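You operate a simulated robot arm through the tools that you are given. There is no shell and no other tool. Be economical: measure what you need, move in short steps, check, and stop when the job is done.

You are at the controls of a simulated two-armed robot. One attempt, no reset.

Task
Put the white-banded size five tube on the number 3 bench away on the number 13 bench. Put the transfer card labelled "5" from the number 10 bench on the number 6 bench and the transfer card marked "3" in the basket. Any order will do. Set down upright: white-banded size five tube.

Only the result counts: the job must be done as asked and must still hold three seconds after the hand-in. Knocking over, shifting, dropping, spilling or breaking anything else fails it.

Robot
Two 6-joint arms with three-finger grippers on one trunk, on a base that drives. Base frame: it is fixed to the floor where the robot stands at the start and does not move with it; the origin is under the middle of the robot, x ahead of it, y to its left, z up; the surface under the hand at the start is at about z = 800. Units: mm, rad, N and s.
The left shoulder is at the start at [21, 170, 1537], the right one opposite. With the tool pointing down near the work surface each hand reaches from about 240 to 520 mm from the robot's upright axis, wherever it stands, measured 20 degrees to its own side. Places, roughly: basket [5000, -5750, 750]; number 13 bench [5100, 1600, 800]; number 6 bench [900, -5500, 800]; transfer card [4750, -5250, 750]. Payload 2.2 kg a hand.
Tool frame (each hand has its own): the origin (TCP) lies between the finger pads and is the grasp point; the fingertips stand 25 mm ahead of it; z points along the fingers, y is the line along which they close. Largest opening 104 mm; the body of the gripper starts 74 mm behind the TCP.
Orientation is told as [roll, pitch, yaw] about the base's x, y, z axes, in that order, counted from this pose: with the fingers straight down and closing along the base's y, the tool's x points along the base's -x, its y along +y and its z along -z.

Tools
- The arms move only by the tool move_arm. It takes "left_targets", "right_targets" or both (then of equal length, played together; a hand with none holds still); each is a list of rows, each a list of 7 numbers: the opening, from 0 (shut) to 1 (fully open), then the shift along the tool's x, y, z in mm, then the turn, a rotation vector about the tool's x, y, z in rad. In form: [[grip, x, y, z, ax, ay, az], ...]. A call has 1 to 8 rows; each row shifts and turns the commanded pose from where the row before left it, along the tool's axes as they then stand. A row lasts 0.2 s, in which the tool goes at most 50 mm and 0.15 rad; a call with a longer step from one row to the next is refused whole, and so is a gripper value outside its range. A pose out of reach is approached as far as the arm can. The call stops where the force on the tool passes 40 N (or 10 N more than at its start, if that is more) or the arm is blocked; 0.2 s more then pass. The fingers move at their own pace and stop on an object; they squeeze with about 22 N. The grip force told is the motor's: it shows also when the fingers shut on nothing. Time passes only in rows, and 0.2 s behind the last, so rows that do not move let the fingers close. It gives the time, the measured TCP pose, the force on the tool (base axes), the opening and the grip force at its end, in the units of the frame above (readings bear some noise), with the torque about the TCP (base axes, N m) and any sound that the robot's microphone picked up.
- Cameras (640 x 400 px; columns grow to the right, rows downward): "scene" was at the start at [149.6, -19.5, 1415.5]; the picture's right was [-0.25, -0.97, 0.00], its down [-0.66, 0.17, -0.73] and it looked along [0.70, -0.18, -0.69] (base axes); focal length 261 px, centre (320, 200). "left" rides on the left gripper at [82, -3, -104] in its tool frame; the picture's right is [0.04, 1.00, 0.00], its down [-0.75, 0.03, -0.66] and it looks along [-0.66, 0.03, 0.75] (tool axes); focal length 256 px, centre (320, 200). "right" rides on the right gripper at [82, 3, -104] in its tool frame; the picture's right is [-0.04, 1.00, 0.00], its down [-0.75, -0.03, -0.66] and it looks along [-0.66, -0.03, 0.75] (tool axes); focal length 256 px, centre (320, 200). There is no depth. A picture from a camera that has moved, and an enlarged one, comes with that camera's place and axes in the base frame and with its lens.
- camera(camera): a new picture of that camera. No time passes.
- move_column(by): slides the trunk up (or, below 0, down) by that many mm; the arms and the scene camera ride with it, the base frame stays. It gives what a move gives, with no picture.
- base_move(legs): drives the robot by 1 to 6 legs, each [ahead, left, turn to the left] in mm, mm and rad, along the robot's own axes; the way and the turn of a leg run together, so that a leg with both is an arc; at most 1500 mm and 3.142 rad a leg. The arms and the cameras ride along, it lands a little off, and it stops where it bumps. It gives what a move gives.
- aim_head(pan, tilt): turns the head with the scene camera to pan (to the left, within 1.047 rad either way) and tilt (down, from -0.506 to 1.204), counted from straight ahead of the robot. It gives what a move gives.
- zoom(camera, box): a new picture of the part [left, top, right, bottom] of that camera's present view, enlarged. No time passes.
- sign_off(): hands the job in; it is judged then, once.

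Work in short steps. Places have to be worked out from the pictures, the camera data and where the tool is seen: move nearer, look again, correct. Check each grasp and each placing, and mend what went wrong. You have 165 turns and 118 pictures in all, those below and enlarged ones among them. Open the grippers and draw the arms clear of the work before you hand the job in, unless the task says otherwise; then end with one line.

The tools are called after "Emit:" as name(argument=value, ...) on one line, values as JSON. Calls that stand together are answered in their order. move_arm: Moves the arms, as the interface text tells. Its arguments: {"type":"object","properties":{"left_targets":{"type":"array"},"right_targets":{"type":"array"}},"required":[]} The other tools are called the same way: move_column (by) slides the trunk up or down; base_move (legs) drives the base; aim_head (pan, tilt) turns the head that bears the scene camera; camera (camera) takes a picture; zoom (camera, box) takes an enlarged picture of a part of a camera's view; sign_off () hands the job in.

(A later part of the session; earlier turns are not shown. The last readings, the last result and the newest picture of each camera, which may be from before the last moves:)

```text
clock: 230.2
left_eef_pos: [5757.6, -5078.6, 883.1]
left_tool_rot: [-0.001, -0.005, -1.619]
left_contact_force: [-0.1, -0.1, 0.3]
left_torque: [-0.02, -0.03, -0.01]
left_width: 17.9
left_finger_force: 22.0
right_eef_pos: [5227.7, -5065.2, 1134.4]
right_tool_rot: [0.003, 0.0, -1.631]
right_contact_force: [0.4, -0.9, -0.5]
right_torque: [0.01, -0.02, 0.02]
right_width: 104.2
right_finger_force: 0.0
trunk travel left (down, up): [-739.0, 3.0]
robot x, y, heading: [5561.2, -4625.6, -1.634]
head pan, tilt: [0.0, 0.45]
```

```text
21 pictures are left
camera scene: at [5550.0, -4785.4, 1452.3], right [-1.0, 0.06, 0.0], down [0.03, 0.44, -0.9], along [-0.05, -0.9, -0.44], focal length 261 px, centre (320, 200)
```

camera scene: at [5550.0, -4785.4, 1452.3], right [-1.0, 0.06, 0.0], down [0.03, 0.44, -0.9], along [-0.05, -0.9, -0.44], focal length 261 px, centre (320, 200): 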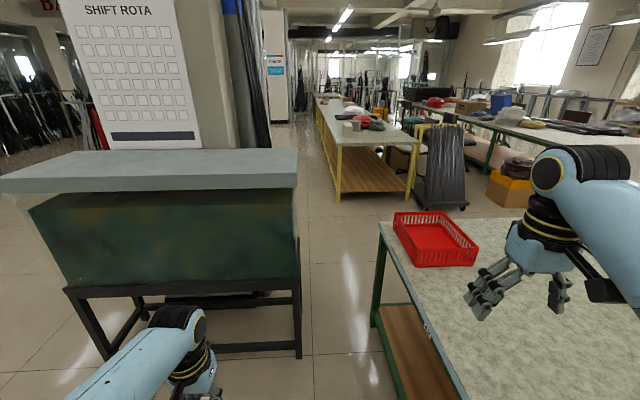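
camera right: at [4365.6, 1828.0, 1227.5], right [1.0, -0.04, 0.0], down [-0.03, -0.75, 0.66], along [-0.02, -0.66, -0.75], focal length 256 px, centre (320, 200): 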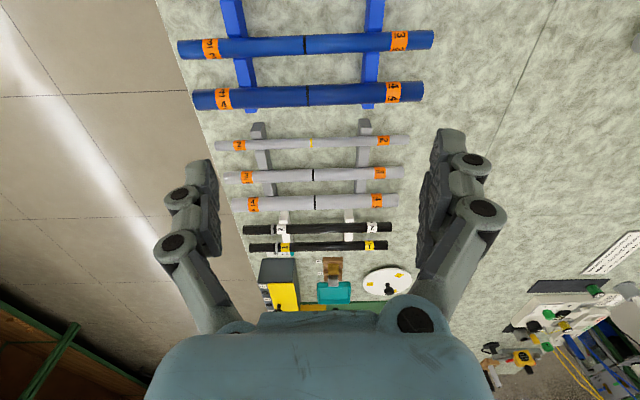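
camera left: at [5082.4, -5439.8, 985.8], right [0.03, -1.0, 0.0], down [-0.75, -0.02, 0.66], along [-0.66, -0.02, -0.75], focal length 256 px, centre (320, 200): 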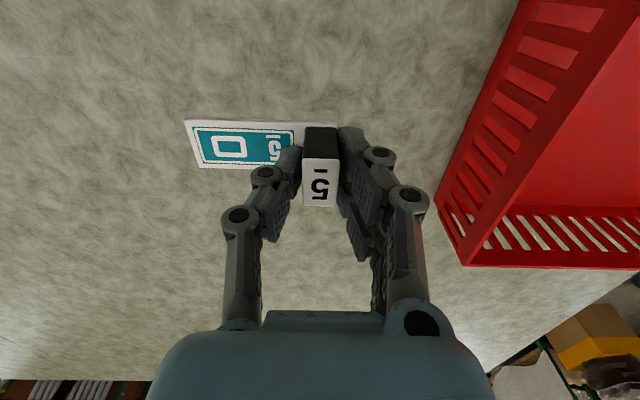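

The gap beside the tank is only ~430 mm — too tight. I'll take the known aisle back north, cross above the sort tables and come down on the west side.

Emit:
base_move(legs=[[0, 0, 0.063], [-1350, 0, 0], [-1350, 0, 0], [-1340, 0, 0]])

Emit:
base_move(legs=[[0, -1400, 0], [0, -1400, 0]])

Emit:
aim_head(pan=0, tilt=0.25)

Emit:
camera(camera="scene")

```text
clock: 250.1
left_eef_pos: [5809.7, -1023.3, 883.3]
left_tool_rot: [-0.002, -0.006, -1.58]
left_contact_force: [0.7, -0.1, 0.9]
left_torque: [-0.05, 0.02, 0.02]
left_width: 18.1
left_finger_force: 21.6
right_eef_pos: [5278.8, -1027.9, 1134.0]
right_tool_rot: [0.001, -0.003, -1.591]
right_contact_force: [0.4, 0.1, -0.6]
right_torque: [0.0, 0.05, 0.01]
right_width: 103.9
right_finger_force: 0.1
trunk travel left (down, up): [-739.0, 3.0]
robot x, y, heading: [5591.0, -571.9, -1.593]
head pan, tilt: [0.0, 0.45]
```

```text
clock: 263.6
left_eef_pos: [3015.9, -991.3, 882.6]
left_tool_rot: [-0.002, -0.006, -1.571]
left_contact_force: [-0.7, -0.3, -0.1]
left_torque: [0.0, 0.01, 0.0]
left_width: 18.2
left_finger_force: 21.8
right_eef_pos: [2485.1, -1002.1, 1134.0]
right_tool_rot: [0.002, -0.002, -1.581]
right_contact_force: [0.8, -1.1, -0.5]
right_torque: [-0.03, -0.03, 0.03]
right_width: 104.0
right_finger_force: 0.0
trunk travel left (down, up): [-739.0, 3.0]
robot x, y, heading: [2801.7, -547.2, -1.582]
head pan, tilt: [0.0, 0.45]
```

```text
clock: 264.4
left_eef_pos: [3016.5, -992.6, 881.5]
left_tool_rot: [-0.002, -0.006, -1.569]
left_contact_force: [0.0, -0.8, -0.3]
left_torque: [-0.01, -0.01, -0.01]
left_width: 18.2
left_finger_force: 22.1
right_eef_pos: [2486.0, -1002.7, 1135.2]
right_tool_rot: [0.002, -0.002, -1.581]
right_contact_force: [0.0, -0.3, 0.1]
right_torque: [-0.02, -0.02, -0.03]
right_width: 103.9
right_finger_force: 0.0
trunk travel left (down, up): [-739.0, 3.0]
robot x, y, heading: [2795.7, -546.5, -1.586]
head pan, tilt: [0.0, 0.25]
```

```text
20 pictures are left
camera scene: at [2794.5, -709.0, 1471.0], right [-1.0, 0.01, 0.0], down [0.0, 0.25, -0.97], along [-0.01, -0.97, -0.25], focal length 261 px, centre (320, 200)
```

scene: 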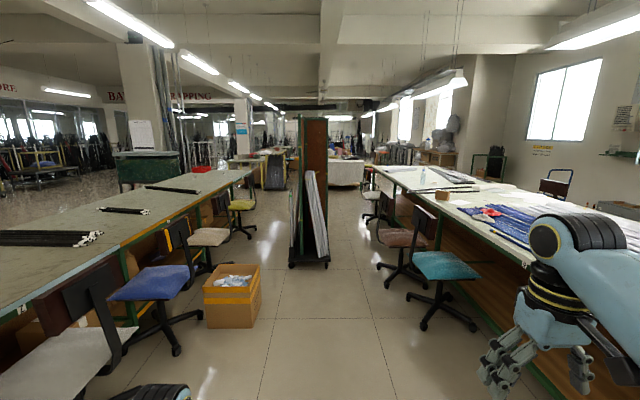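

The rolling rack and chairs block the middle aisle. Bench 6 is reachable from the start-side aisle (west), so I go round bench 3's north end by the known way.

Emit:
base_move(legs=[[0, 0, 0.012], [-1500, 0, 0], [-1500, 0, 0], [-120, 0, 0]])

Emit:
base_move(legs=[[0, -1400, 0], [0, -1400, 0], [0, -420, 0]])

Emit:
camera(camera="scene")

```text
clock: 279.9
left_eef_pos: [3059.0, 2115.6, 883.2]
left_tool_rot: [-0.002, -0.005, -1.573]
left_contact_force: [-0.2, 1.0, 0.5]
left_torque: [-0.01, 0.01, 0.01]
left_width: 18.2
left_finger_force: 22.4
right_eef_pos: [2529.7, 2105.4, 1133.3]
right_tool_rot: [0.001, -0.001, -1.581]
right_contact_force: [0.2, 0.7, 0.2]
right_torque: [-0.02, -0.03, 0.01]
right_width: 103.7
right_finger_force: 0.0
trunk travel left (down, up): [-739.0, 3.0]
robot x, y, heading: [2843.7, 2564.2, -1.582]
head pan, tilt: [0.0, 0.25]
```

```text
clock: 295.7
left_eef_pos: [-162.3, 2141.5, 883.3]
left_tool_rot: [0.0, -0.006, -1.565]
left_contact_force: [-0.5, -0.6, 0.3]
left_torque: [-0.02, -0.01, 0.0]
left_width: 18.2
left_finger_force: 22.3
right_eef_pos: [-694.0, 2127.5, 1134.1]
right_tool_rot: [0.002, -0.001, -1.573]
right_contact_force: [-0.2, -0.4, 0.6]
right_torque: [-0.04, -0.02, 0.01]
right_width: 104.0
right_finger_force: 0.0
trunk travel left (down, up): [-739.0, 3.0]
robot x, y, heading: [-382.6, 2586.6, -1.571]
head pan, tilt: [0.0, 0.25]
```

```text
19 pictures are left
camera scene: at [-386.2, 2422.9, 1471.0], right [-1.0, 0.0, 0.0], down [0.0, 0.25, -0.97], along [0.0, -0.97, -0.25], focal length 261 px, centre (320, 200)
```

scene: 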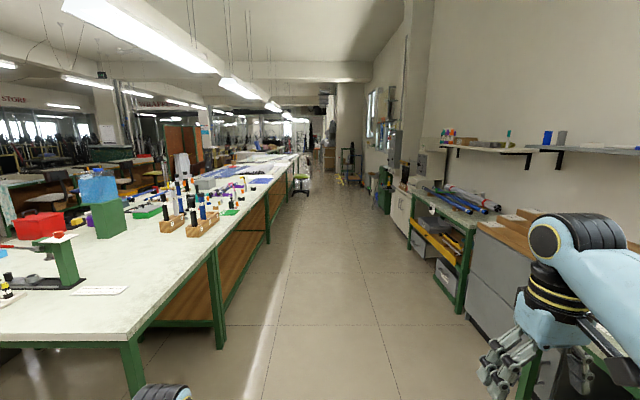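

Clear aisle. Drive south to about y=-2500 at x≈-650 and look.

Emit:
base_move(legs=[[1400, -230, 0], [1400, 0, 0], [1400, 0, 0], [900, 0, 0]])

Emit:
camera(camera="scene")

```text
clock: 320.2
left_eef_pos: [-373.6, -2943.2, 883.3]
left_tool_rot: [-0.003, -0.005, -1.551]
left_contact_force: [-0.1, 0.3, -0.8]
left_torque: [0.0, -0.02, 0.04]
left_width: 18.2
left_finger_force: 21.5
right_eef_pos: [-904.6, -2964.8, 1134.9]
right_tool_rot: [0.001, -0.002, -1.557]
right_contact_force: [0.0, -0.5, -0.2]
right_torque: [0.0, 0.0, 0.02]
right_width: 104.0
right_finger_force: 0.0
trunk travel left (down, up): [-739.0, 3.0]
robot x, y, heading: [-607.1, -2501.8, -1.562]
head pan, tilt: [0.0, 0.25]
```

```text
18 pictures are left
camera scene: at [-601.9, -2665.3, 1471.0], right [-1.0, -0.01, 0.0], down [0.0, 0.25, -0.97], along [0.01, -0.97, -0.25], focal length 261 px, centre (320, 200)
```

scene: 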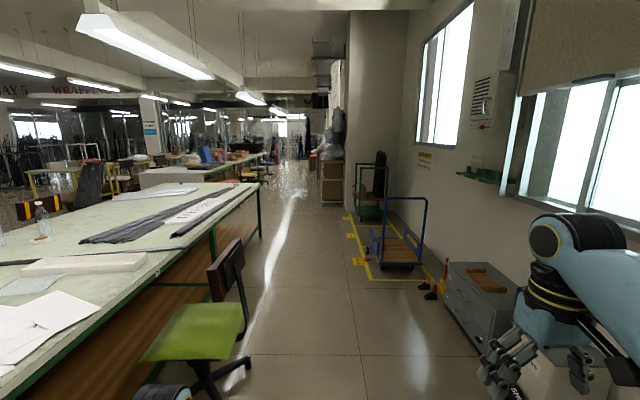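

Chair at x>-170; shift right a little, pass it and go to y≈-5100, then turn left to face the bench.

Emit:
base_move(legs=[[0, -170, 0], [1400, 0, 0], [1100, 0, 0], [0, 0, 1.0]])

Emit:
aim_head(pan=0.4, tilt=0.5)

Emit:
camera(camera="scene")

```text
clock: 336.0
left_eef_pos: [-223.8, -5039.8, 882.3]
left_tool_rot: [-0.002, -0.007, -0.541]
left_contact_force: [0.5, 0.3, -0.3]
left_torque: [-0.01, 0.01, 0.0]
left_width: 17.7
left_finger_force: 22.1
right_eef_pos: [-487.3, -5500.4, 1134.3]
right_tool_rot: [0.0, -0.002, -0.552]
right_contact_force: [0.0, -0.5, -0.3]
right_torque: [0.01, 0.0, 0.0]
right_width: 104.0
right_finger_force: 0.1
trunk travel left (down, up): [-739.0, 3.0]
robot x, y, heading: [-716.4, -4995.0, -0.554]
head pan, tilt: [0.0, 0.25]
```

```text
clock: 336.9
left_eef_pos: [-223.5, -5040.7, 883.1]
left_tool_rot: [-0.001, -0.004, -0.54]
left_contact_force: [-0.2, 0.1, -0.3]
left_torque: [0.03, -0.01, -0.02]
left_width: 18.4
left_finger_force: 22.0
right_eef_pos: [-486.9, -5501.0, 1134.4]
right_tool_rot: [0.002, -0.002, -0.551]
right_contact_force: [-0.3, 0.6, -0.9]
right_torque: [0.02, 0.01, -0.01]
right_width: 104.0
right_finger_force: 0.1
trunk travel left (down, up): [-739.0, 3.0]
robot x, y, heading: [-719.3, -4996.3, -0.551]
head pan, tilt: [0.4, 0.499]
```

```text
17 pictures are left
camera scene: at [-568.8, -5048.0, 1448.0], right [-0.15, -0.99, 0.0], down [-0.47, 0.07, -0.88], along [0.87, -0.13, -0.48], focal length 261 px, centre (320, 200)
```

scene: 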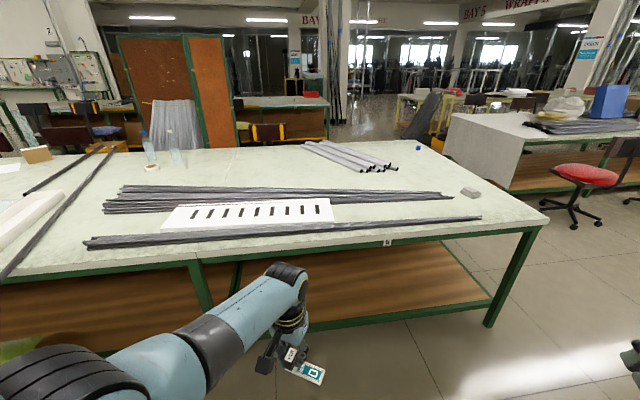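

A plate is visible on this bench. Zoom to confirm it is 6.

Emit:
zoom(camera="scene", box=[356, 222, 420, 262])

Emit:
base_move(legs=[[0, 0, 0.551], [0, -836, 0], [550, 0, 0]])

Emit:
aim_head(pan=0.2, tilt=0.7)

Emit:
camera(camera="scene")

```text
10.00 times, centred on (388, 242) of scene
camera zoom: at [-568.8, -5048.0, 1448.0], right [-0.15, -0.99, 0.0], down [-0.47, 0.07, -0.88], along [0.87, -0.13, -0.48], focal length 2608 px, centre (-360, -220)
```

zoom: 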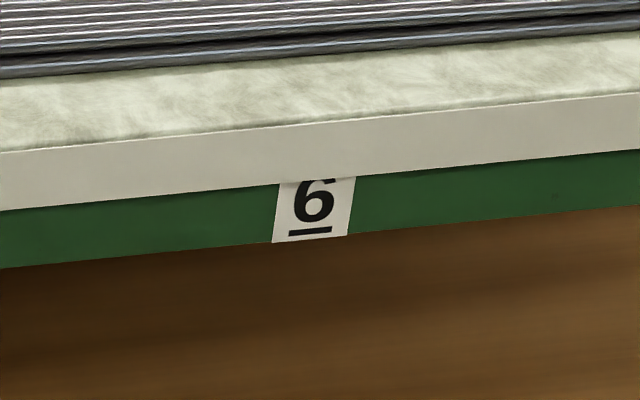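

```text
clock: 345.6
left_eef_pos: [274.6, -5612.7, 883.0]
left_tool_rot: [-0.002, -0.006, 0.005]
left_contact_force: [-0.6, -0.3, -0.5]
left_torque: [0.0, 0.01, 0.02]
left_width: 18.3
left_finger_force: 22.0
right_eef_pos: [288.3, -6144.3, 1133.9]
right_tool_rot: [0.001, -0.002, -0.004]
right_contact_force: [-0.1, -0.5, -0.3]
right_torque: [0.0, -0.01, 0.01]
right_width: 103.8
right_finger_force: 0.1
trunk travel left (down, up): [-739.0, 3.0]
robot x, y, heading: [-169.4, -5834.5, -0.009]
head pan, tilt: [0.4, 0.499]
```

```text
clock: 346.4
left_eef_pos: [273.2, -5612.5, 882.6]
left_tool_rot: [-0.002, -0.006, 0.006]
left_contact_force: [-0.3, 0.8, -0.3]
left_torque: [-0.01, -0.01, -0.02]
left_width: 18.0
left_finger_force: 21.1
right_eef_pos: [287.8, -6143.2, 1133.4]
right_tool_rot: [0.002, -0.001, -0.005]
right_contact_force: [-0.3, -0.2, 0.4]
right_torque: [0.01, -0.01, 0.01]
right_width: 104.0
right_finger_force: 0.0
trunk travel left (down, up): [-739.0, 3.0]
robot x, y, heading: [-173.4, -5836.5, -0.004]
head pan, tilt: [0.201, 0.7]
```

```text
15 pictures are left
camera scene: at [-17.5, -5816.5, 1430.2], right [0.2, -0.98, 0.0], down [-0.63, -0.13, -0.77], along [0.75, 0.15, -0.64], focal length 261 px, centre (320, 200)
```

scene: 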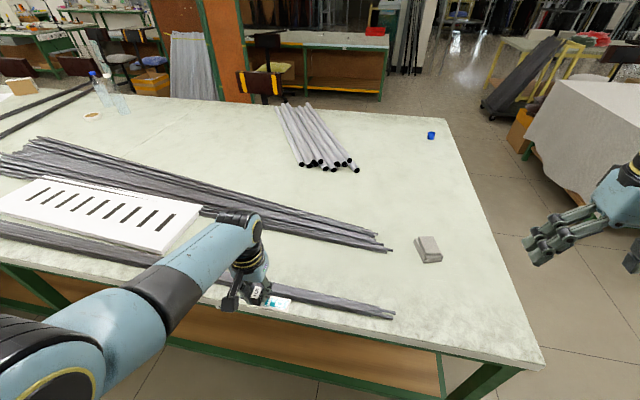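

Bench 6 confirmed. The free band between the rods is x≈355–520 here; move ahead 157 so the card is at x≈435.

Emit:
base_move(legs=[[160, 0, 0]])

Emit:
camera(camera="left")

```text
clock: 347.8
left_eef_pos: [434.9, -5612.8, 881.8]
left_tool_rot: [-0.001, -0.004, 0.005]
left_contact_force: [0.0, -0.2, -1.5]
left_torque: [0.03, 0.03, -0.01]
left_width: 18.0
left_finger_force: 22.2
right_eef_pos: [448.0, -6144.3, 1133.5]
right_tool_rot: [0.002, 0.0, -0.003]
right_contact_force: [-0.2, 0.9, 0.6]
right_torque: [-0.03, 0.04, -0.02]
right_width: 104.0
right_finger_force: 0.0
trunk travel left (down, up): [-739.0, 3.0]
robot x, y, heading: [-8.7, -5837.7, -0.004]
head pan, tilt: [0.201, 0.7]
```

```text
14 pictures are left
camera left: at [352.6, -5617.7, 985.7], right [-0.04, 1.0, 0.0], down [0.75, 0.04, 0.66], along [0.66, 0.03, -0.75], focal length 256 px, centre (320, 200)
```

left: 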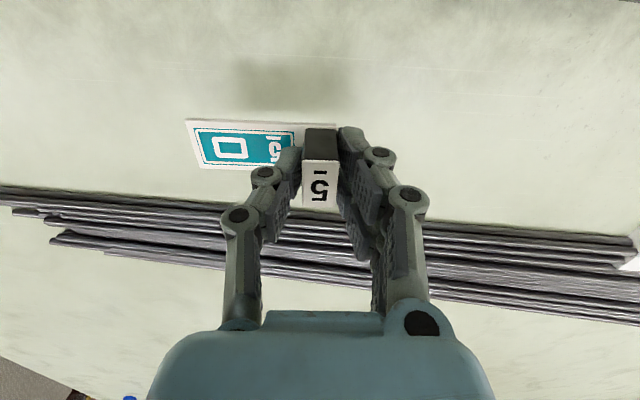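

Card is over the clear band. Lower with the trunk.

Emit:
move_column(by=-36)

Emit:
move_column(by=-4)

Emit:
move_column(by=-3)

```text
clock: 348.6
left_eef_pos: [433.7, -5613.5, 846.6]
left_tool_rot: [-0.002, -0.004, 0.005]
left_contact_force: [0.0, 0.5, -0.6]
left_torque: [-0.02, 0.01, -0.05]
left_width: 18.2
left_finger_force: 21.9
right_eef_pos: [447.9, -6144.1, 1097.3]
right_tool_rot: [0.003, 0.0, -0.003]
right_contact_force: [-0.1, 0.9, 0.5]
right_torque: [0.0, 0.0, -0.08]
right_width: 104.0
right_finger_force: 0.1
trunk travel left (down, up): [-703.0, 39.0]
robot x, y, heading: [-11.8, -5833.8, -0.008]
head pan, tilt: [0.201, 0.7]
```

```text
clock: 349.1
left_eef_pos: [434.3, -5612.9, 842.9]
left_tool_rot: [-0.002, -0.006, 0.005]
left_contact_force: [-0.6, 0.3, -0.2]
left_torque: [0.0, -0.04, -0.01]
left_width: 18.1
left_finger_force: 22.1
right_eef_pos: [447.6, -6144.6, 1094.7]
right_tool_rot: [0.002, -0.002, -0.003]
right_contact_force: [0.1, 0.0, 0.5]
right_torque: [0.0, -0.02, 0.01]
right_width: 103.9
right_finger_force: 0.0
trunk travel left (down, up): [-699.0, 43.0]
robot x, y, heading: [-7.3, -5834.4, -0.012]
head pan, tilt: [0.201, 0.7]
```

```text
clock: 349.6
left_eef_pos: [435.7, -5612.8, 838.8]
left_tool_rot: [-0.004, -0.004, 0.006]
left_contact_force: [0.0, 0.0, -0.4]
left_torque: [0.02, -0.02, -0.02]
left_width: 18.4
left_finger_force: 22.1
right_eef_pos: [447.4, -6144.7, 1091.1]
right_tool_rot: [0.001, -0.002, -0.005]
right_contact_force: [-0.5, 0.0, 0.3]
right_torque: [-0.01, 0.0, -0.01]
right_width: 104.0
right_finger_force: 0.1
trunk travel left (down, up): [-696.0, 46.0]
robot x, y, heading: [-6.5, -5832.4, -0.004]
head pan, tilt: [0.201, 0.7]
```

Not touching yet; use small arm steps down which stop on force.

Emit:
move_arm(left_targets=[[0, 0, 0, 1, 0, 0, 0], [0, 0, 0, 1, 0, 0, 0], [0, 0, 0, 1, 0, 0, 0], [0, 0, 0, 1, 0, 0, 0], [0, 0, 0, 1, 0, 0, 0]])

Emit:
zoom(camera="left", box=[160, 60, 480, 260])

```text
clock: 350.8
left_eef_pos: [434.1, -5612.9, 834.5]
left_tool_rot: [-0.003, -0.004, 0.007]
left_contact_force: [-0.2, 1.2, 0.3]
left_torque: [0.01, 0.01, 0.0]
left_width: 18.1
left_finger_force: 21.9
right_eef_pos: [448.0, -6143.3, 1091.7]
right_tool_rot: [0.001, -0.001, -0.003]
right_contact_force: [0.1, -0.2, -0.9]
right_torque: [0.03, -0.01, 0.0]
right_width: 103.9
right_finger_force: 0.1
trunk travel left (down, up): [-696.0, 46.0]
robot x, y, heading: [-9.5, -5834.4, -0.003]
head pan, tilt: [0.201, 0.7]
```

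```text
2.00 times, centred on (320, 160) of left
camera zoom: at [352.1, -5617.7, 937.9], right [-0.05, 1.0, 0.0], down [0.75, 0.03, 0.66], along [0.66, 0.03, -0.75], focal length 512 px, centre (320, 280)
```

zoom: 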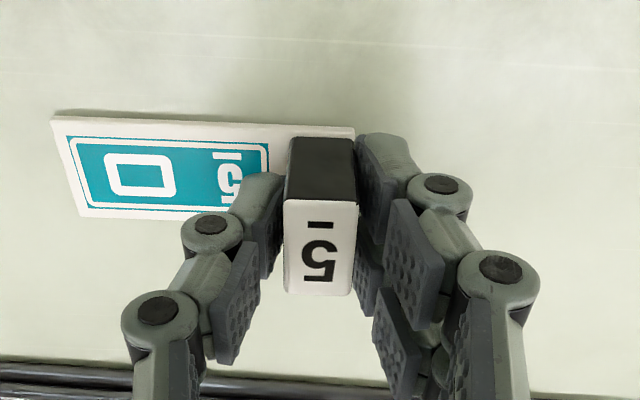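

Emit:
move_arm(left_targets=[[0, 0, 0, 1.5, 0, 0, 0], [0, 0, 0, 1.5, 0, 0, 0], [0, 0, 0, 1.5, 0, 0, 0], [0, 0, 0, 1.5, 0, 0, 0], [0, 0, 0, 1.5, 0, 0, 0], [0, 0, 0, 1.5, 0, 0, 0]])

```text
clock: 352.2
left_eef_pos: [435.2, -5613.2, 827.7]
left_tool_rot: [-0.001, -0.01, 0.005]
left_contact_force: [-1.5, 2.0, 34.6]
left_torque: [-0.14, 0.13, -0.04]
left_width: 18.2
left_finger_force: 22.3
right_eef_pos: [445.2, -6144.1, 1093.2]
right_tool_rot: [0.002, -0.005, -0.004]
right_contact_force: [0.1, -0.2, 0.8]
right_torque: [-0.03, 0.01, 0.01]
right_width: 104.1
right_finger_force: 0.0
trunk travel left (down, up): [-696.0, 46.0]
robot x, y, heading: [-12.9, -5837.2, -0.011]
head pan, tilt: [0.201, 0.7]
```

Contact (35 N). Release gently and rise with the trunk.

Emit:
move_arm(left_targets=[[0, 0, 0, -1, 0, 0, 0], [0.4, 0, 0, 0, 0, 0, 0], [0.5, 0, 0, 0, 0, 0, 0], [0.5, 0, 0, 0, 0, 0, 0]])

Emit:
move_column(by=59)

Emit:
camera(camera="left")

```text
clock: 353.2
left_eef_pos: [432.4, -5614.4, 826.1]
left_tool_rot: [-0.001, -0.002, 0.007]
left_contact_force: [-0.2, 0.3, 2.0]
left_torque: [-0.06, 0.03, 0.04]
left_width: 55.4
left_finger_force: 0.1
right_eef_pos: [447.7, -6144.1, 1090.9]
right_tool_rot: [0.001, -0.001, -0.004]
right_contact_force: [0.0, 0.0, -0.4]
right_torque: [-0.01, 0.02, 0.01]
right_width: 104.1
right_finger_force: 0.0
trunk travel left (down, up): [-696.0, 46.0]
robot x, y, heading: [-8.3, -5833.2, -0.006]
head pan, tilt: [0.201, 0.7]
```

```text
clock: 354.1
left_eef_pos: [434.4, -5614.0, 873.1]
left_tool_rot: [-0.001, -0.003, 0.006]
left_contact_force: [0.5, 0.2, 0.0]
left_torque: [0.02, 0.01, -0.03]
left_width: 51.7
left_finger_force: 0.1
right_eef_pos: [448.7, -6144.1, 1137.3]
right_tool_rot: [0.0, 0.001, -0.004]
right_contact_force: [0.8, 0.9, -0.9]
right_torque: [0.01, 0.05, -0.02]
right_width: 103.6
right_finger_force: 0.2
right hand out of reach, approached as far as the arm can: row 1
trunk travel left (down, up): [-742.0, 0.0]
robot x, y, heading: [-9.3, -5835.1, -0.009]
head pan, tilt: [0.201, 0.7]
```

```text
12 pictures are left
camera left: at [352.3, -5617.8, 975.9], right [-0.04, 1.0, 0.0], down [0.75, 0.04, 0.66], along [0.66, 0.03, -0.75], focal length 256 px, centre (320, 200)
```

left: 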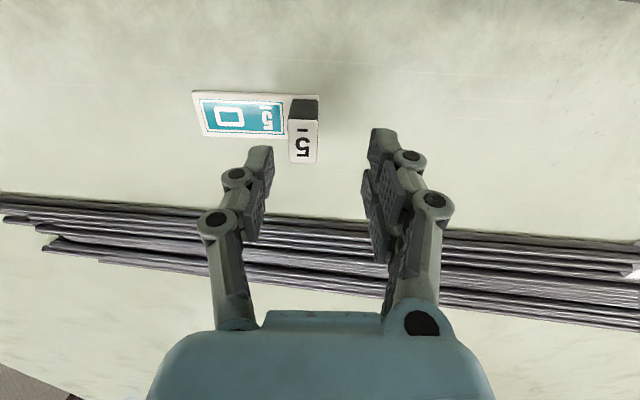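

Card 5 stands on bench 6. Back off and look to the south-east for the way round to the table with card 3.

Emit:
base_move(legs=[[-350, 0, 0], [0, -500, 0]])

Emit:
aim_head(pan=-0.25, tilt=0.35)

Emit:
camera(camera="scene")

```text
clock: 358.9
left_eef_pos: [82.4, -6110.5, 873.2]
left_tool_rot: [-0.001, -0.003, 0.007]
left_contact_force: [0.2, -0.2, 0.6]
left_torque: [-0.02, -0.03, -0.03]
left_width: 51.9
left_finger_force: 0.0
right_eef_pos: [95.7, -6641.6, 1136.9]
right_tool_rot: [0.001, -0.002, 0.0]
right_contact_force: [0.4, 0.5, 0.1]
right_torque: [0.02, -0.06, -0.04]
right_width: 104.2
right_finger_force: 0.1
trunk travel left (down, up): [-742.0, 0.0]
robot x, y, heading: [-362.4, -6335.3, -0.001]
head pan, tilt: [0.201, 0.7]
```

```text
clock: 359.8
left_eef_pos: [82.1, -6109.6, 873.1]
left_tool_rot: [-0.002, -0.002, 0.007]
left_contact_force: [0.0, 0.0, 0.4]
left_torque: [0.03, 0.01, 0.02]
left_width: 52.2
left_finger_force: 0.0
right_eef_pos: [96.6, -6641.2, 1138.0]
right_tool_rot: [0.002, -0.003, -0.001]
right_contact_force: [0.5, 0.7, -0.5]
right_torque: [0.05, -0.03, -0.03]
right_width: 103.9
right_finger_force: 0.0
trunk travel left (down, up): [-742.0, 0.0]
robot x, y, heading: [-360.2, -6328.6, -0.004]
head pan, tilt: [-0.25, 0.351]
```

```text
11 pictures are left
camera scene: at [-201.9, -6354.2, 1464.7], right [-0.25, -0.97, 0.0], down [-0.33, 0.09, -0.94], along [0.91, -0.23, -0.34], focal length 261 px, centre (320, 200)
```

scene: 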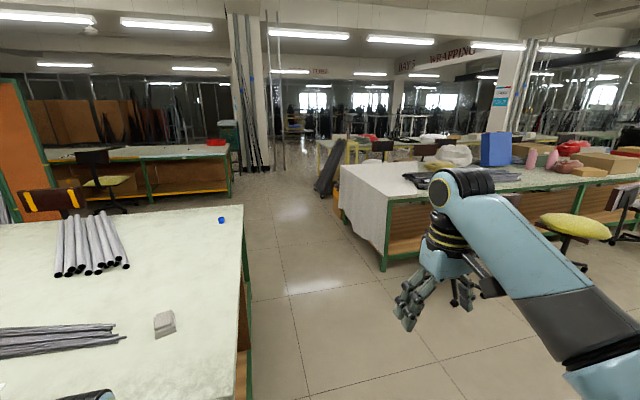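

The corridor between bench 6 and the white table is ~1.2 m wide (y≈-6250…-7440). Go through it to the west side of the card table.

Emit:
base_move(legs=[[0, -510, 0], [1400, 0, 0], [1400, 0, 0], [850, 0, 0]])

Emit:
aim_head(pan=0.4, tilt=0.4)

Emit:
camera(camera="scene")

```text
clock: 380.1
left_eef_pos: [3739.9, -6696.9, 872.9]
left_tool_rot: [-0.002, -0.004, -0.006]
left_contact_force: [2.1, 0.6, 0.2]
left_torque: [-0.01, -0.01, 0.03]
left_width: 52.3
left_finger_force: 0.1
right_eef_pos: [3746.9, -7228.8, 1138.0]
right_tool_rot: [0.001, -0.002, -0.013]
right_contact_force: [0.1, -0.1, -0.3]
right_torque: [0.0, -0.02, -0.01]
right_width: 103.9
right_finger_force: 0.0
trunk travel left (down, up): [-742.0, 0.0]
robot x, y, heading: [3291.3, -6912.8, -0.013]
head pan, tilt: [-0.25, 0.351]
```

```text
clock: 381.1
left_eef_pos: [3738.9, -6697.4, 872.6]
left_tool_rot: [-0.001, -0.004, -0.006]
left_contact_force: [0.0, 0.1, -0.1]
left_torque: [-0.03, 0.01, 0.03]
left_width: 52.2
left_finger_force: 0.0
right_eef_pos: [3746.3, -7228.4, 1137.3]
right_tool_rot: [0.002, -0.002, -0.013]
right_contact_force: [-0.1, 0.4, 0.4]
right_torque: [-0.03, 0.01, 0.02]
right_width: 104.0
right_finger_force: 0.1
trunk travel left (down, up): [-742.0, 0.0]
robot x, y, heading: [3294.4, -6913.3, -0.018]
head pan, tilt: [0.4, 0.4]
```

```text
10 pictures are left
camera scene: at [3448.8, -6879.5, 1460.2], right [0.37, -0.93, 0.0], down [-0.36, -0.15, -0.92], along [0.85, 0.34, -0.39], focal length 261 px, centre (320, 200)
```

scene: 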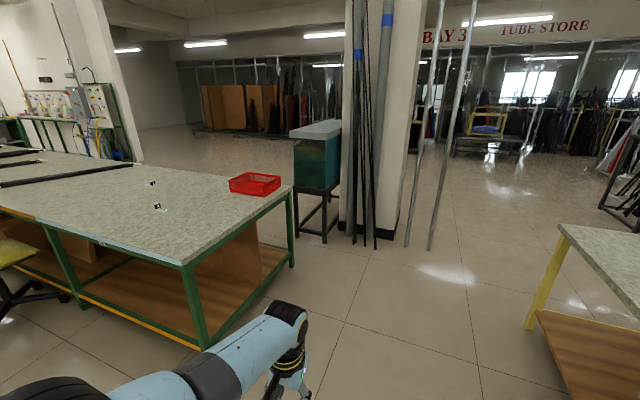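

Basket, cards "4" and "3" seen. Check plate and the card's orientation in one zoom.

Emit:
zoom(camera="scene", box=[86, 170, 186, 260])

Emit:
base_move(legs=[[0, 0, 0.018], [0, 1340, 0]])

Emit:
move_arm(left_targets=[[0.5, -20, 0, -20, 0, 0, 0], [0.5, -25, 0, -25, 0, 0, 0], [0.5, -25, 0, -25, 0, 0, 0], [0.5, -25, 0, -25, 0, 0, 0]])

```text
4.44 times, centred on (136, 215) of scene
camera zoom: at [3448.8, -6879.5, 1460.2], right [0.37, -0.93, 0.0], down [-0.36, -0.15, -0.92], along [0.85, 0.34, -0.39], focal length 1159 px, centre (1138, 133)
```

zoom: 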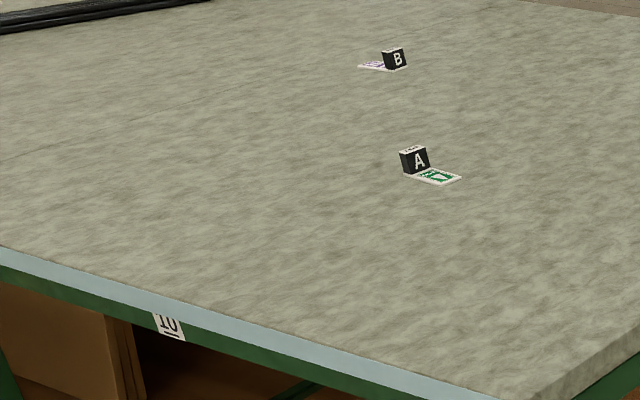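

```text
clock: 388.2
left_eef_pos: [3733.6, -5337.2, 871.4]
left_tool_rot: [-0.003, -0.003, 0.01]
left_contact_force: [-0.6, -0.4, 0.2]
left_torque: [0.04, -0.01, 0.0]
left_width: 51.9
left_finger_force: 0.1
right_eef_pos: [3751.8, -5867.0, 1137.9]
right_tool_rot: [0.001, -0.002, 0.001]
right_contact_force: [0.1, -0.7, -0.5]
right_torque: [-0.03, -0.03, -0.02]
right_width: 103.8
right_finger_force: 0.1
trunk travel left (down, up): [-742.0, 0.0]
robot x, y, heading: [3294.3, -5558.3, -0.003]
head pan, tilt: [0.4, 0.4]
```

```text
clock: 389.2
left_eef_pos: [3831.3, -5337.1, 966.3]
left_tool_rot: [-0.001, -0.003, 0.01]
left_contact_force: [0.1, 0.4, -1.3]
left_torque: [-0.03, -0.03, 0.01]
left_width: 51.9
left_finger_force: 0.0
right_eef_pos: [3752.3, -5868.4, 1136.9]
right_tool_rot: [0.002, -0.001, 0.0]
right_contact_force: [0.5, -0.5, 0.2]
right_torque: [-0.01, 0.0, 0.01]
right_width: 103.8
right_finger_force: 0.0
trunk travel left (down, up): [-742.0, 0.0]
robot x, y, heading: [3290.9, -5560.0, -0.003]
head pan, tilt: [0.4, 0.4]
```

Bench 10 confirmed. Extend the left hand more, lower the trunk part way, and drive in.

Emit:
move_arm(left_targets=[[0.5, -20, -15, -30, 0, 0, 0], [0.5, -20, -15, -30, 0, 0, 0], [0.5, -10, -10, -10, 0, 0, 0]])

Emit:
move_column(by=-110)

Emit:
base_move(legs=[[530, 0, 0]])

Emit:
camera(camera="left")

```text
clock: 390.1
left_eef_pos: [3879.7, -5375.8, 1038.5]
left_tool_rot: [0.0, -0.003, 0.01]
left_contact_force: [1.4, 0.1, 0.3]
left_torque: [0.0, -0.03, 0.01]
left_width: 52.3
left_finger_force: 0.0
right_eef_pos: [3751.4, -5868.3, 1137.0]
right_tool_rot: [0.001, -0.002, 0.004]
right_contact_force: [0.2, -1.2, 0.0]
right_torque: [0.01, -0.03, 0.02]
right_width: 103.9
right_finger_force: 0.1
trunk travel left (down, up): [-742.0, 0.0]
robot x, y, heading: [3292.2, -5560.2, -0.004]
head pan, tilt: [0.4, 0.4]
```

```text
clock: 391.5
left_eef_pos: [3879.3, -5376.5, 928.1]
left_tool_rot: [-0.002, -0.003, 0.011]
left_contact_force: [0.5, -0.9, 0.3]
left_torque: [-0.01, -0.01, 0.02]
left_width: 52.0
left_finger_force: 0.1
right_eef_pos: [3751.4, -5867.8, 1027.4]
right_tool_rot: [0.001, 0.0, 0.003]
right_contact_force: [1.1, 0.3, 0.6]
right_torque: [0.03, -0.02, -0.01]
right_width: 104.1
right_finger_force: 0.0
trunk travel left (down, up): [-632.0, 110.0]
robot x, y, heading: [3293.9, -5560.9, -0.006]
head pan, tilt: [0.4, 0.4]
```

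```text
clock: 394.6
left_eef_pos: [4410.3, -5378.6, 927.8]
left_tool_rot: [-0.001, -0.003, 0.007]
left_contact_force: [0.6, 0.3, 1.0]
left_torque: [0.01, 0.0, -0.01]
left_width: 52.1
left_finger_force: 0.1
right_eef_pos: [4280.5, -5870.2, 1026.1]
right_tool_rot: [0.002, 0.001, -0.002]
right_contact_force: [0.8, -0.6, 0.1]
right_torque: [0.0, 0.0, 0.03]
right_width: 103.9
right_finger_force: 0.0
trunk travel left (down, up): [-632.0, 110.0]
robot x, y, heading: [3823.3, -5561.0, 0.005]
head pan, tilt: [0.4, 0.4]
```

```text
8 pictures are left
camera left: at [4327.9, -5382.7, 1031.3], right [-0.05, 1.0, 0.0], down [0.75, 0.04, 0.66], along [0.66, 0.03, -0.75], focal length 256 px, centre (320, 200)
```

left: 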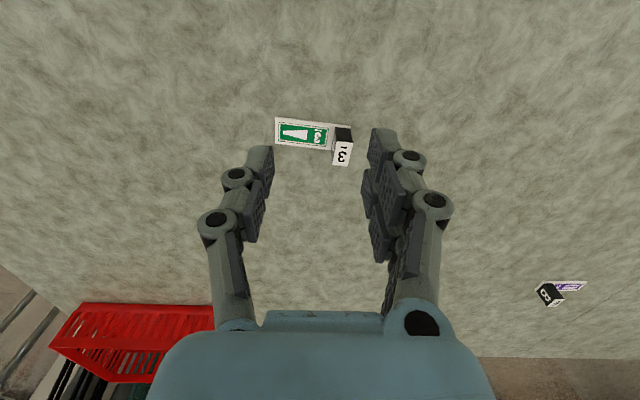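

Block of card 3 at ≈(4468,-5353). Drive 25 nearer, raise/extend the hand, then check before lowering with the trunk.

Emit:
base_move(legs=[[25, 0, 0]])

Emit:
move_arm(left_targets=[[0.5, 0, 12, -20, 0, 0, 0], [0.5, -15, 13, -15, 0, 0, 0], [0.5, -18, 0, 0, 0, 0, 0]])

Emit:
move_column(by=-130)

Emit:
camera(camera="left")

```text
clock: 395.4
left_eef_pos: [4434.3, -5378.0, 927.4]
left_tool_rot: [-0.002, -0.004, 0.008]
left_contact_force: [0.8, 0.8, 0.3]
left_torque: [0.0, 0.05, 0.0]
left_width: 51.9
left_finger_force: 0.0
right_eef_pos: [4304.2, -5870.3, 1027.0]
right_tool_rot: [0.003, 0.001, -0.001]
right_contact_force: [0.3, 0.8, -0.4]
right_torque: [-0.01, 0.01, 0.01]
right_width: 104.2
right_finger_force: 0.0
trunk travel left (down, up): [-632.0, 110.0]
robot x, y, heading: [3842.1, -5563.1, -0.005]
head pan, tilt: [0.4, 0.4]
```

```text
clock: 396.2
left_eef_pos: [4465.7, -5352.5, 962.8]
left_tool_rot: [0.0, -0.001, 0.007]
left_contact_force: [0.3, -0.5, 0.6]
left_torque: [0.0, -0.03, -0.04]
left_width: 52.1
left_finger_force: 0.0
right_eef_pos: [4304.9, -5871.2, 1027.1]
right_tool_rot: [0.001, -0.001, -0.002]
right_contact_force: [-0.3, -1.5, 1.0]
right_torque: [0.01, 0.0, 0.05]
right_width: 103.8
right_finger_force: 0.0
trunk travel left (down, up): [-632.0, 110.0]
robot x, y, heading: [3845.3, -5560.5, -0.005]
head pan, tilt: [0.4, 0.4]
```

```text
clock: 397.7
left_eef_pos: [4466.6, -5353.8, 832.4]
left_tool_rot: [-0.002, -0.003, 0.007]
left_contact_force: [-0.4, 0.3, 0.0]
left_torque: [-0.03, 0.03, 0.02]
left_width: 51.9
left_finger_force: 0.0
right_eef_pos: [4305.9, -5869.9, 896.6]
right_tool_rot: [0.001, -0.004, 0.0]
right_contact_force: [-0.9, -0.3, 2.0]
right_torque: [0.03, -0.01, 0.03]
right_width: 104.2
right_finger_force: 0.0
trunk travel left (down, up): [-502.0, 240.0]
robot x, y, heading: [3847.2, -5561.4, -0.003]
head pan, tilt: [0.4, 0.4]
```

```text
7 pictures are left
camera left: at [4384.4, -5357.4, 937.0], right [-0.05, 1.0, 0.0], down [0.75, 0.04, 0.66], along [0.66, 0.03, -0.75], focal length 256 px, centre (320, 200)
```

left: 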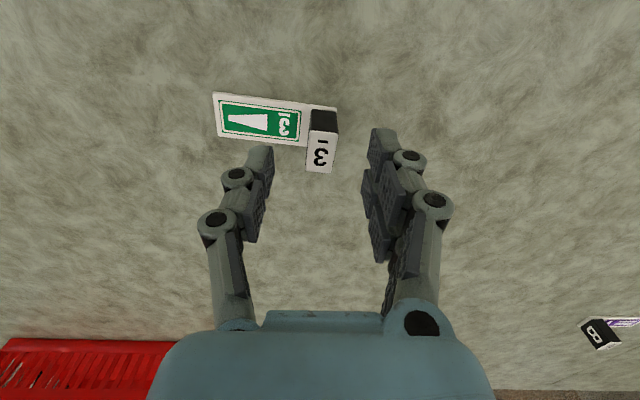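

Well aligned. Lower 38, close, and lift.

Emit:
move_column(by=-38)

Emit:
move_arm(left_targets=[[0, 0, 0, 0, 0, 0, 0], [0, 0, 0, 0, 0, 0, 0], [0, 0, 0, 0, 0, 0, 0], [0, 0, 0, 0, 0, 0, 0]])

Emit:
move_column(by=100)

Emit:
camera(camera="left")

```text
clock: 398.6
left_eef_pos: [4466.3, -5352.6, 796.1]
left_tool_rot: [-0.002, -0.004, 0.008]
left_contact_force: [0.1, 0.2, 0.3]
left_torque: [0.0, 0.01, 0.02]
left_width: 52.2
left_finger_force: 0.1
right_eef_pos: [4304.4, -5870.6, 857.7]
right_tool_rot: [0.004, -0.008, -0.003]
right_contact_force: [0.0, -0.7, -0.5]
right_torque: [0.02, -0.03, -0.02]
right_width: 104.0
right_finger_force: 0.1
trunk travel left (down, up): [-464.0, 278.0]
robot x, y, heading: [3845.8, -5561.7, -0.004]
head pan, tilt: [0.4, 0.4]
```

```text
clock: 399.6
left_eef_pos: [4467.5, -5353.1, 794.4]
left_tool_rot: [0.0, -0.005, 0.007]
left_contact_force: [-0.6, -0.1, 0.5]
left_torque: [0.02, 0.0, 0.0]
left_width: 18.4
left_finger_force: 22.3
right_eef_pos: [4304.9, -5871.1, 859.2]
right_tool_rot: [0.004, -0.005, -0.003]
right_contact_force: [0.7, 0.2, 0.5]
right_torque: [0.04, -0.01, 0.01]
right_width: 103.9
right_finger_force: 0.0
trunk travel left (down, up): [-464.0, 278.0]
robot x, y, heading: [3846.9, -5565.1, -0.002]
head pan, tilt: [0.4, 0.4]
```

```text
clock: 400.9
left_eef_pos: [4468.4, -5352.4, 894.6]
left_tool_rot: [-0.001, -0.006, 0.008]
left_contact_force: [-0.1, 0.4, 0.2]
left_torque: [-0.01, 0.02, -0.02]
left_width: 18.2
left_finger_force: 22.0
right_eef_pos: [4305.3, -5871.8, 956.5]
right_tool_rot: [0.005, -0.005, 0.0]
right_contact_force: [0.3, -0.6, 0.2]
right_torque: [-0.01, -0.01, 0.0]
right_width: 103.7
right_finger_force: 0.2
trunk travel left (down, up): [-564.0, 178.0]
robot x, y, heading: [3847.3, -5560.3, -0.005]
head pan, tilt: [0.4, 0.4]
```

```text
6 pictures are left
camera left: at [4384.7, -5357.4, 998.3], right [-0.05, 1.0, 0.0], down [0.75, 0.04, 0.66], along [0.66, 0.03, -0.75], focal length 256 px, centre (320, 200)
```

left: 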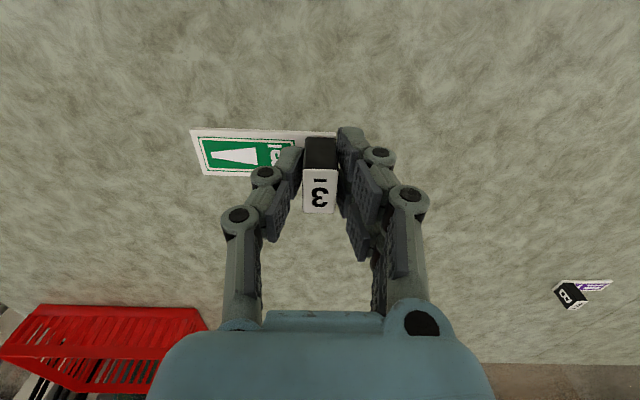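

Card 3 is held. Raise the trunk, draw both hands inward, and drive around to the south side of the table.

Emit:
move_column(by=170)

Emit:
base_move(legs=[[-420, 0, 0], [0, -1150, 0]])

Emit:
move_arm(left_targets=[[0, 15, -30, 0, 0, 0, 0], [0, 15, -30, 0, 0, 0, 0], [0, 15, -30, 0, 0, 0, 0], [0, 15, -25, 0, 0, 0, 0]], right_targets=[[1, 0, 25, 0, 0, 0, 0], [1, 0, 25, 0, 0, 0, 0], [1, 0, 25, 0, 0, 0, 0], [1, 0, 20, 0, 0, 0, 0]])

Emit:
base_move(legs=[[1400, 0, 0], [0, 0, 1.575]])

Emit:
aim_head(pan=0, tilt=0.6)

Emit:
camera(camera="scene")

```text
clock: 402.8
left_eef_pos: [4467.1, -5352.2, 1066.1]
left_tool_rot: [-0.004, -0.003, 0.006]
left_contact_force: [0.7, 0.2, -0.8]
left_torque: [-0.02, 0.02, -0.01]
left_width: 18.1
left_finger_force: 21.6
right_eef_pos: [4306.1, -5870.9, 1126.9]
right_tool_rot: [0.005, -0.005, -0.003]
right_contact_force: [1.0, 0.0, -0.5]
right_torque: [-0.02, 0.02, -0.03]
right_width: 104.2
right_finger_force: 0.1
trunk travel left (down, up): [-734.0, 8.0]
robot x, y, heading: [3845.7, -5561.1, -0.003]
head pan, tilt: [0.4, 0.4]
```

```text
clock: 410.9
left_eef_pos: [4035.4, -6513.1, 1063.5]
left_tool_rot: [-0.001, -0.005, -0.009]
left_contact_force: [0.3, 0.7, -0.3]
left_torque: [0.01, -0.01, -0.02]
left_width: 18.3
left_finger_force: 22.1
right_eef_pos: [3865.1, -7027.7, 1126.6]
right_tool_rot: [0.003, -0.005, -0.017]
right_contact_force: [-0.8, -0.3, -0.8]
right_torque: [0.01, 0.0, 0.01]
right_width: 104.1
right_finger_force: 0.1
trunk travel left (down, up): [-734.0, 8.0]
robot x, y, heading: [3411.5, -6712.6, -0.015]
head pan, tilt: [0.4, 0.4]
```

```text
clock: 411.9
left_eef_pos: [3974.2, -6627.2, 1064.9]
left_tool_rot: [-0.003, -0.003, -0.007]
left_contact_force: [-0.7, 0.4, -0.4]
left_torque: [0.02, -0.01, 0.0]
left_width: 18.3
left_finger_force: 21.4
right_eef_pos: [3867.8, -6931.5, 1126.0]
right_tool_rot: [0.0, -0.007, -0.017]
right_contact_force: [-0.7, 0.2, -1.0]
right_torque: [0.02, -0.03, 0.01]
right_width: 104.0
right_finger_force: 0.1
right hand out of reach, approached as far as the arm can: row 3
trunk travel left (down, up): [-734.0, 8.0]
robot x, y, heading: [3412.1, -6709.9, -0.017]
head pan, tilt: [0.4, 0.4]
```

```text
clock: 422.7
left_eef_pos: [4713.3, -6184.1, 1065.3]
left_tool_rot: [-0.002, -0.002, 1.571]
left_contact_force: [0.5, -0.9, -0.6]
left_torque: [-0.01, 0.0, -0.01]
left_width: 18.3
left_finger_force: 21.4
right_eef_pos: [5019.6, -6286.5, 1125.6]
right_tool_rot: [0.004, -0.006, 1.56]
right_contact_force: [0.0, -1.0, 0.5]
right_torque: [0.03, -0.01, 0.01]
right_width: 103.8
right_finger_force: 0.0
trunk travel left (down, up): [-734.0, 8.0]
robot x, y, heading: [4803.2, -6747.6, 1.559]
head pan, tilt: [0.4, 0.4]
```

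```text
clock: 423.5
left_eef_pos: [4713.8, -6183.4, 1062.9]
left_tool_rot: [-0.002, -0.003, 1.569]
left_contact_force: [-0.1, -1.3, -1.6]
left_torque: [0.02, 0.05, 0.01]
left_width: 18.4
left_finger_force: 22.3
right_eef_pos: [5019.6, -6287.0, 1125.5]
right_tool_rot: [0.004, -0.005, 1.56]
right_contact_force: [-0.1, -0.1, -0.3]
right_torque: [0.05, 0.03, 0.01]
right_width: 104.1
right_finger_force: 0.1
trunk travel left (down, up): [-734.0, 8.0]
robot x, y, heading: [4802.2, -6746.0, 1.56]
head pan, tilt: [0.0, 0.6]
```

```text
5 pictures are left
camera scene: at [4803.4, -6585.2, 1433.9], right [1.0, -0.01, 0.0], down [-0.01, -0.56, -0.83], along [0.01, 0.83, -0.56], focal length 261 px, centre (320, 200)
```

scene: 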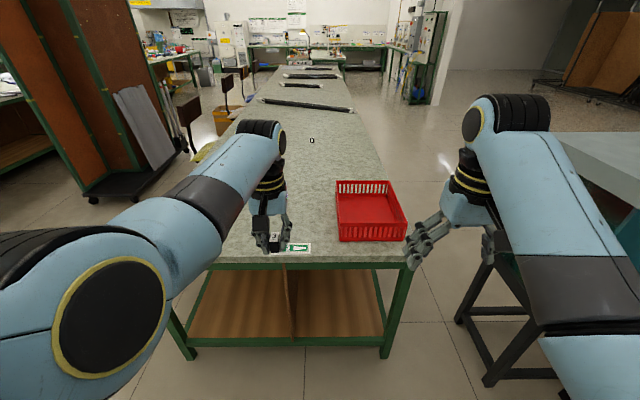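

Basket spans x≈4890–5130, y≈-5864…-5555. Move so the left hand (card) is over its middle, keeping clear of the tank.

Emit:
base_move(legs=[[0, 225, 0]])

```text
clock: 425.2
left_eef_pos: [4488.2, -6181.6, 1064.5]
left_tool_rot: [-0.003, -0.003, 1.571]
left_contact_force: [-0.2, 0.3, -0.7]
left_torque: [-0.01, 0.0, 0.03]
left_width: 18.3
left_finger_force: 22.0
right_eef_pos: [4794.4, -6284.3, 1123.9]
right_tool_rot: [0.003, -0.005, 1.563]
right_contact_force: [0.0, -0.5, 0.4]
right_torque: [0.04, 0.0, 0.03]
right_width: 104.1
right_finger_force: 0.0
trunk travel left (down, up): [-734.0, 8.0]
robot x, y, heading: [4578.1, -6743.5, 1.562]
head pan, tilt: [0.0, 0.6]
```

I moved left by mistake (+ is left); go right 447 instead, then ahead 478 with a small hand shift.

Emit:
base_move(legs=[[0, -447, 0], [475, 0, 0]])

Emit:
move_arm(left_targets=[[0, 0, -25, 0, 0, 0, 0]])

Emit:
camera(camera="left")

```text
clock: 430.4
left_eef_pos: [4928.3, -5703.2, 1063.7]
left_tool_rot: [-0.002, -0.003, 1.577]
left_contact_force: [-0.4, 0.7, -0.1]
left_torque: [-0.02, 0.0, -0.01]
left_width: 18.1
left_finger_force: 21.8
right_eef_pos: [5237.9, -5805.0, 1124.2]
right_tool_rot: [0.005, -0.006, 1.569]
right_contact_force: [0.2, 0.2, 0.4]
right_torque: [-0.02, -0.03, -0.04]
right_width: 104.0
right_finger_force: 0.0
trunk travel left (down, up): [-734.0, 8.0]
robot x, y, heading: [5022.8, -6263.4, 1.565]
head pan, tilt: [0.0, 0.6]
```

```text
clock: 430.8
left_eef_pos: [4941.9, -5702.6, 1061.7]
left_tool_rot: [0.014, 0.001, 1.591]
left_contact_force: [0.0, 0.4, -0.9]
left_torque: [-0.03, -0.02, 0.01]
left_width: 18.2
left_finger_force: 21.9
right_eef_pos: [5238.4, -5804.9, 1124.6]
right_tool_rot: [0.004, -0.005, 1.57]
right_contact_force: [0.6, 0.1, -0.3]
right_torque: [0.01, 0.01, 0.01]
right_width: 104.1
right_finger_force: 0.1
trunk travel left (down, up): [-734.0, 8.0]
robot x, y, heading: [5026.0, -6264.9, 1.567]
head pan, tilt: [0.0, 0.6]
```

```text
4 pictures are left
camera left: at [4947.6, -5785.0, 1164.9], right [-1.0, -0.06, 0.01], down [-0.04, 0.75, 0.66], along [-0.05, 0.66, -0.75], focal length 256 px, centre (320, 200)
```

left: 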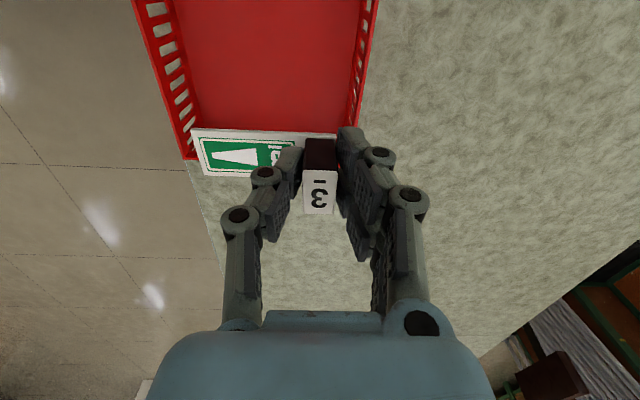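

Card is over the basket but near its west wall; shift right 35 mm and lower with the trunk.

Emit:
base_move(legs=[[0, -35, 0]])

Emit:
move_column(by=-150)

Emit:
camera(camera="left")

```text
clock: 431.7
left_eef_pos: [4974.8, -5698.6, 1063.6]
left_tool_rot: [0.013, -0.007, 1.591]
left_contact_force: [0.8, -0.5, 0.5]
left_torque: [0.01, 0.0, -0.03]
left_width: 18.3
left_finger_force: 21.7
right_eef_pos: [5269.7, -5803.7, 1125.6]
right_tool_rot: [0.002, -0.004, 1.569]
right_contact_force: [-0.1, 0.5, 0.6]
right_torque: [0.01, -0.02, 0.02]
right_width: 103.8
right_finger_force: 0.0
trunk travel left (down, up): [-734.0, 8.0]
robot x, y, heading: [5059.4, -6264.3, 1.569]
head pan, tilt: [0.0, 0.6]
```

```text
clock: 433.4
left_eef_pos: [4972.8, -5699.7, 914.3]
left_tool_rot: [0.015, -0.007, 1.593]
left_contact_force: [0.4, -0.3, 0.0]
left_torque: [0.02, -0.02, 0.03]
left_width: 18.2
left_finger_force: 21.8
right_eef_pos: [5271.5, -5803.8, 974.8]
right_tool_rot: [0.003, -0.006, 1.569]
right_contact_force: [-0.6, -0.2, -0.8]
right_torque: [-0.01, 0.01, -0.02]
right_width: 103.9
right_finger_force: 0.0
trunk travel left (down, up): [-584.0, 158.0]
robot x, y, heading: [5061.6, -6263.8, 1.562]
head pan, tilt: [0.0, 0.6]
```

```text
3 pictures are left
camera left: at [4979.9, -5782.3, 1017.6], right [-1.0, -0.06, 0.02], down [-0.04, 0.75, 0.66], along [-0.05, 0.66, -0.75], focal length 256 px, centre (320, 200)
```

left: 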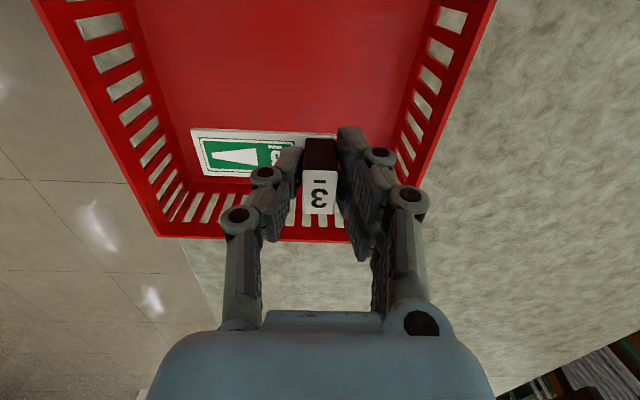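

Card is well inside the basket's outline. Lower 100 more, then small steps to contact.

Emit:
move_column(by=-100)

Emit:
move_arm(left_targets=[[0, 0, 0, 2, 0, 0, 0], [0, 0, 0, 2, 0, 0, 0], [0, 0, 0, 2, 0, 0, 0], [0, 0, 0, 2, 0, 0, 0], [0, 0, 0, 2, 0, 0, 0]])

```text
clock: 434.7
left_eef_pos: [4970.7, -5698.3, 814.2]
left_tool_rot: [0.02, -0.008, 1.597]
left_contact_force: [0.3, -0.5, 0.7]
left_torque: [0.0, -0.04, -0.01]
left_width: 18.0
left_finger_force: 22.1
right_eef_pos: [5272.5, -5803.6, 872.4]
right_tool_rot: [0.003, -0.01, 1.569]
right_contact_force: [0.6, -0.4, -0.6]
right_torque: [-0.01, 0.0, -0.01]
right_width: 104.0
right_finger_force: 0.1
trunk travel left (down, up): [-484.0, 258.0]
robot x, y, heading: [5057.9, -6262.1, 1.564]
head pan, tilt: [0.0, 0.6]
```

```text
clock: 435.9
left_eef_pos: [4972.1, -5699.8, 803.2]
left_tool_rot: [0.016, -0.006, 1.592]
left_contact_force: [0.2, -0.4, -0.3]
left_torque: [-0.02, 0.01, 0.02]
left_width: 18.1
left_finger_force: 22.2
right_eef_pos: [5271.3, -5802.8, 874.2]
right_tool_rot: [0.004, -0.009, 1.568]
right_contact_force: [-0.1, 0.2, 0.0]
right_torque: [0.03, 0.0, 0.01]
right_width: 104.2
right_finger_force: 0.1
trunk travel left (down, up): [-484.0, 258.0]
robot x, y, heading: [5059.7, -6262.5, 1.564]
head pan, tilt: [0.0, 0.6]
```

Emit:
move_arm(left_targets=[[0, 0, 0, 2, 0, 0, 0], [0, 0, 0, 2, 0, 0, 0], [0, 0, 0, 2, 0, 0, 0], [0, 0, 0, 2, 0, 0, 0], [0, 0, 0, 2, 0, 0, 0]])

```text
clock: 437.1
left_eef_pos: [4975.6, -5699.1, 796.7]
left_tool_rot: [0.012, -0.012, 1.592]
left_contact_force: [-5.4, -0.4, 18.3]
left_torque: [-0.09, 0.11, 0.04]
left_width: 18.3
left_finger_force: 22.1
right_eef_pos: [5270.2, -5803.8, 873.3]
right_tool_rot: [0.002, -0.01, 1.571]
right_contact_force: [0.2, -0.4, -0.6]
right_torque: [-0.02, -0.02, 0.0]
right_width: 104.0
right_finger_force: 0.0
trunk travel left (down, up): [-484.0, 258.0]
robot x, y, heading: [5062.4, -6262.6, 1.571]
head pan, tilt: [0.0, 0.6]
```

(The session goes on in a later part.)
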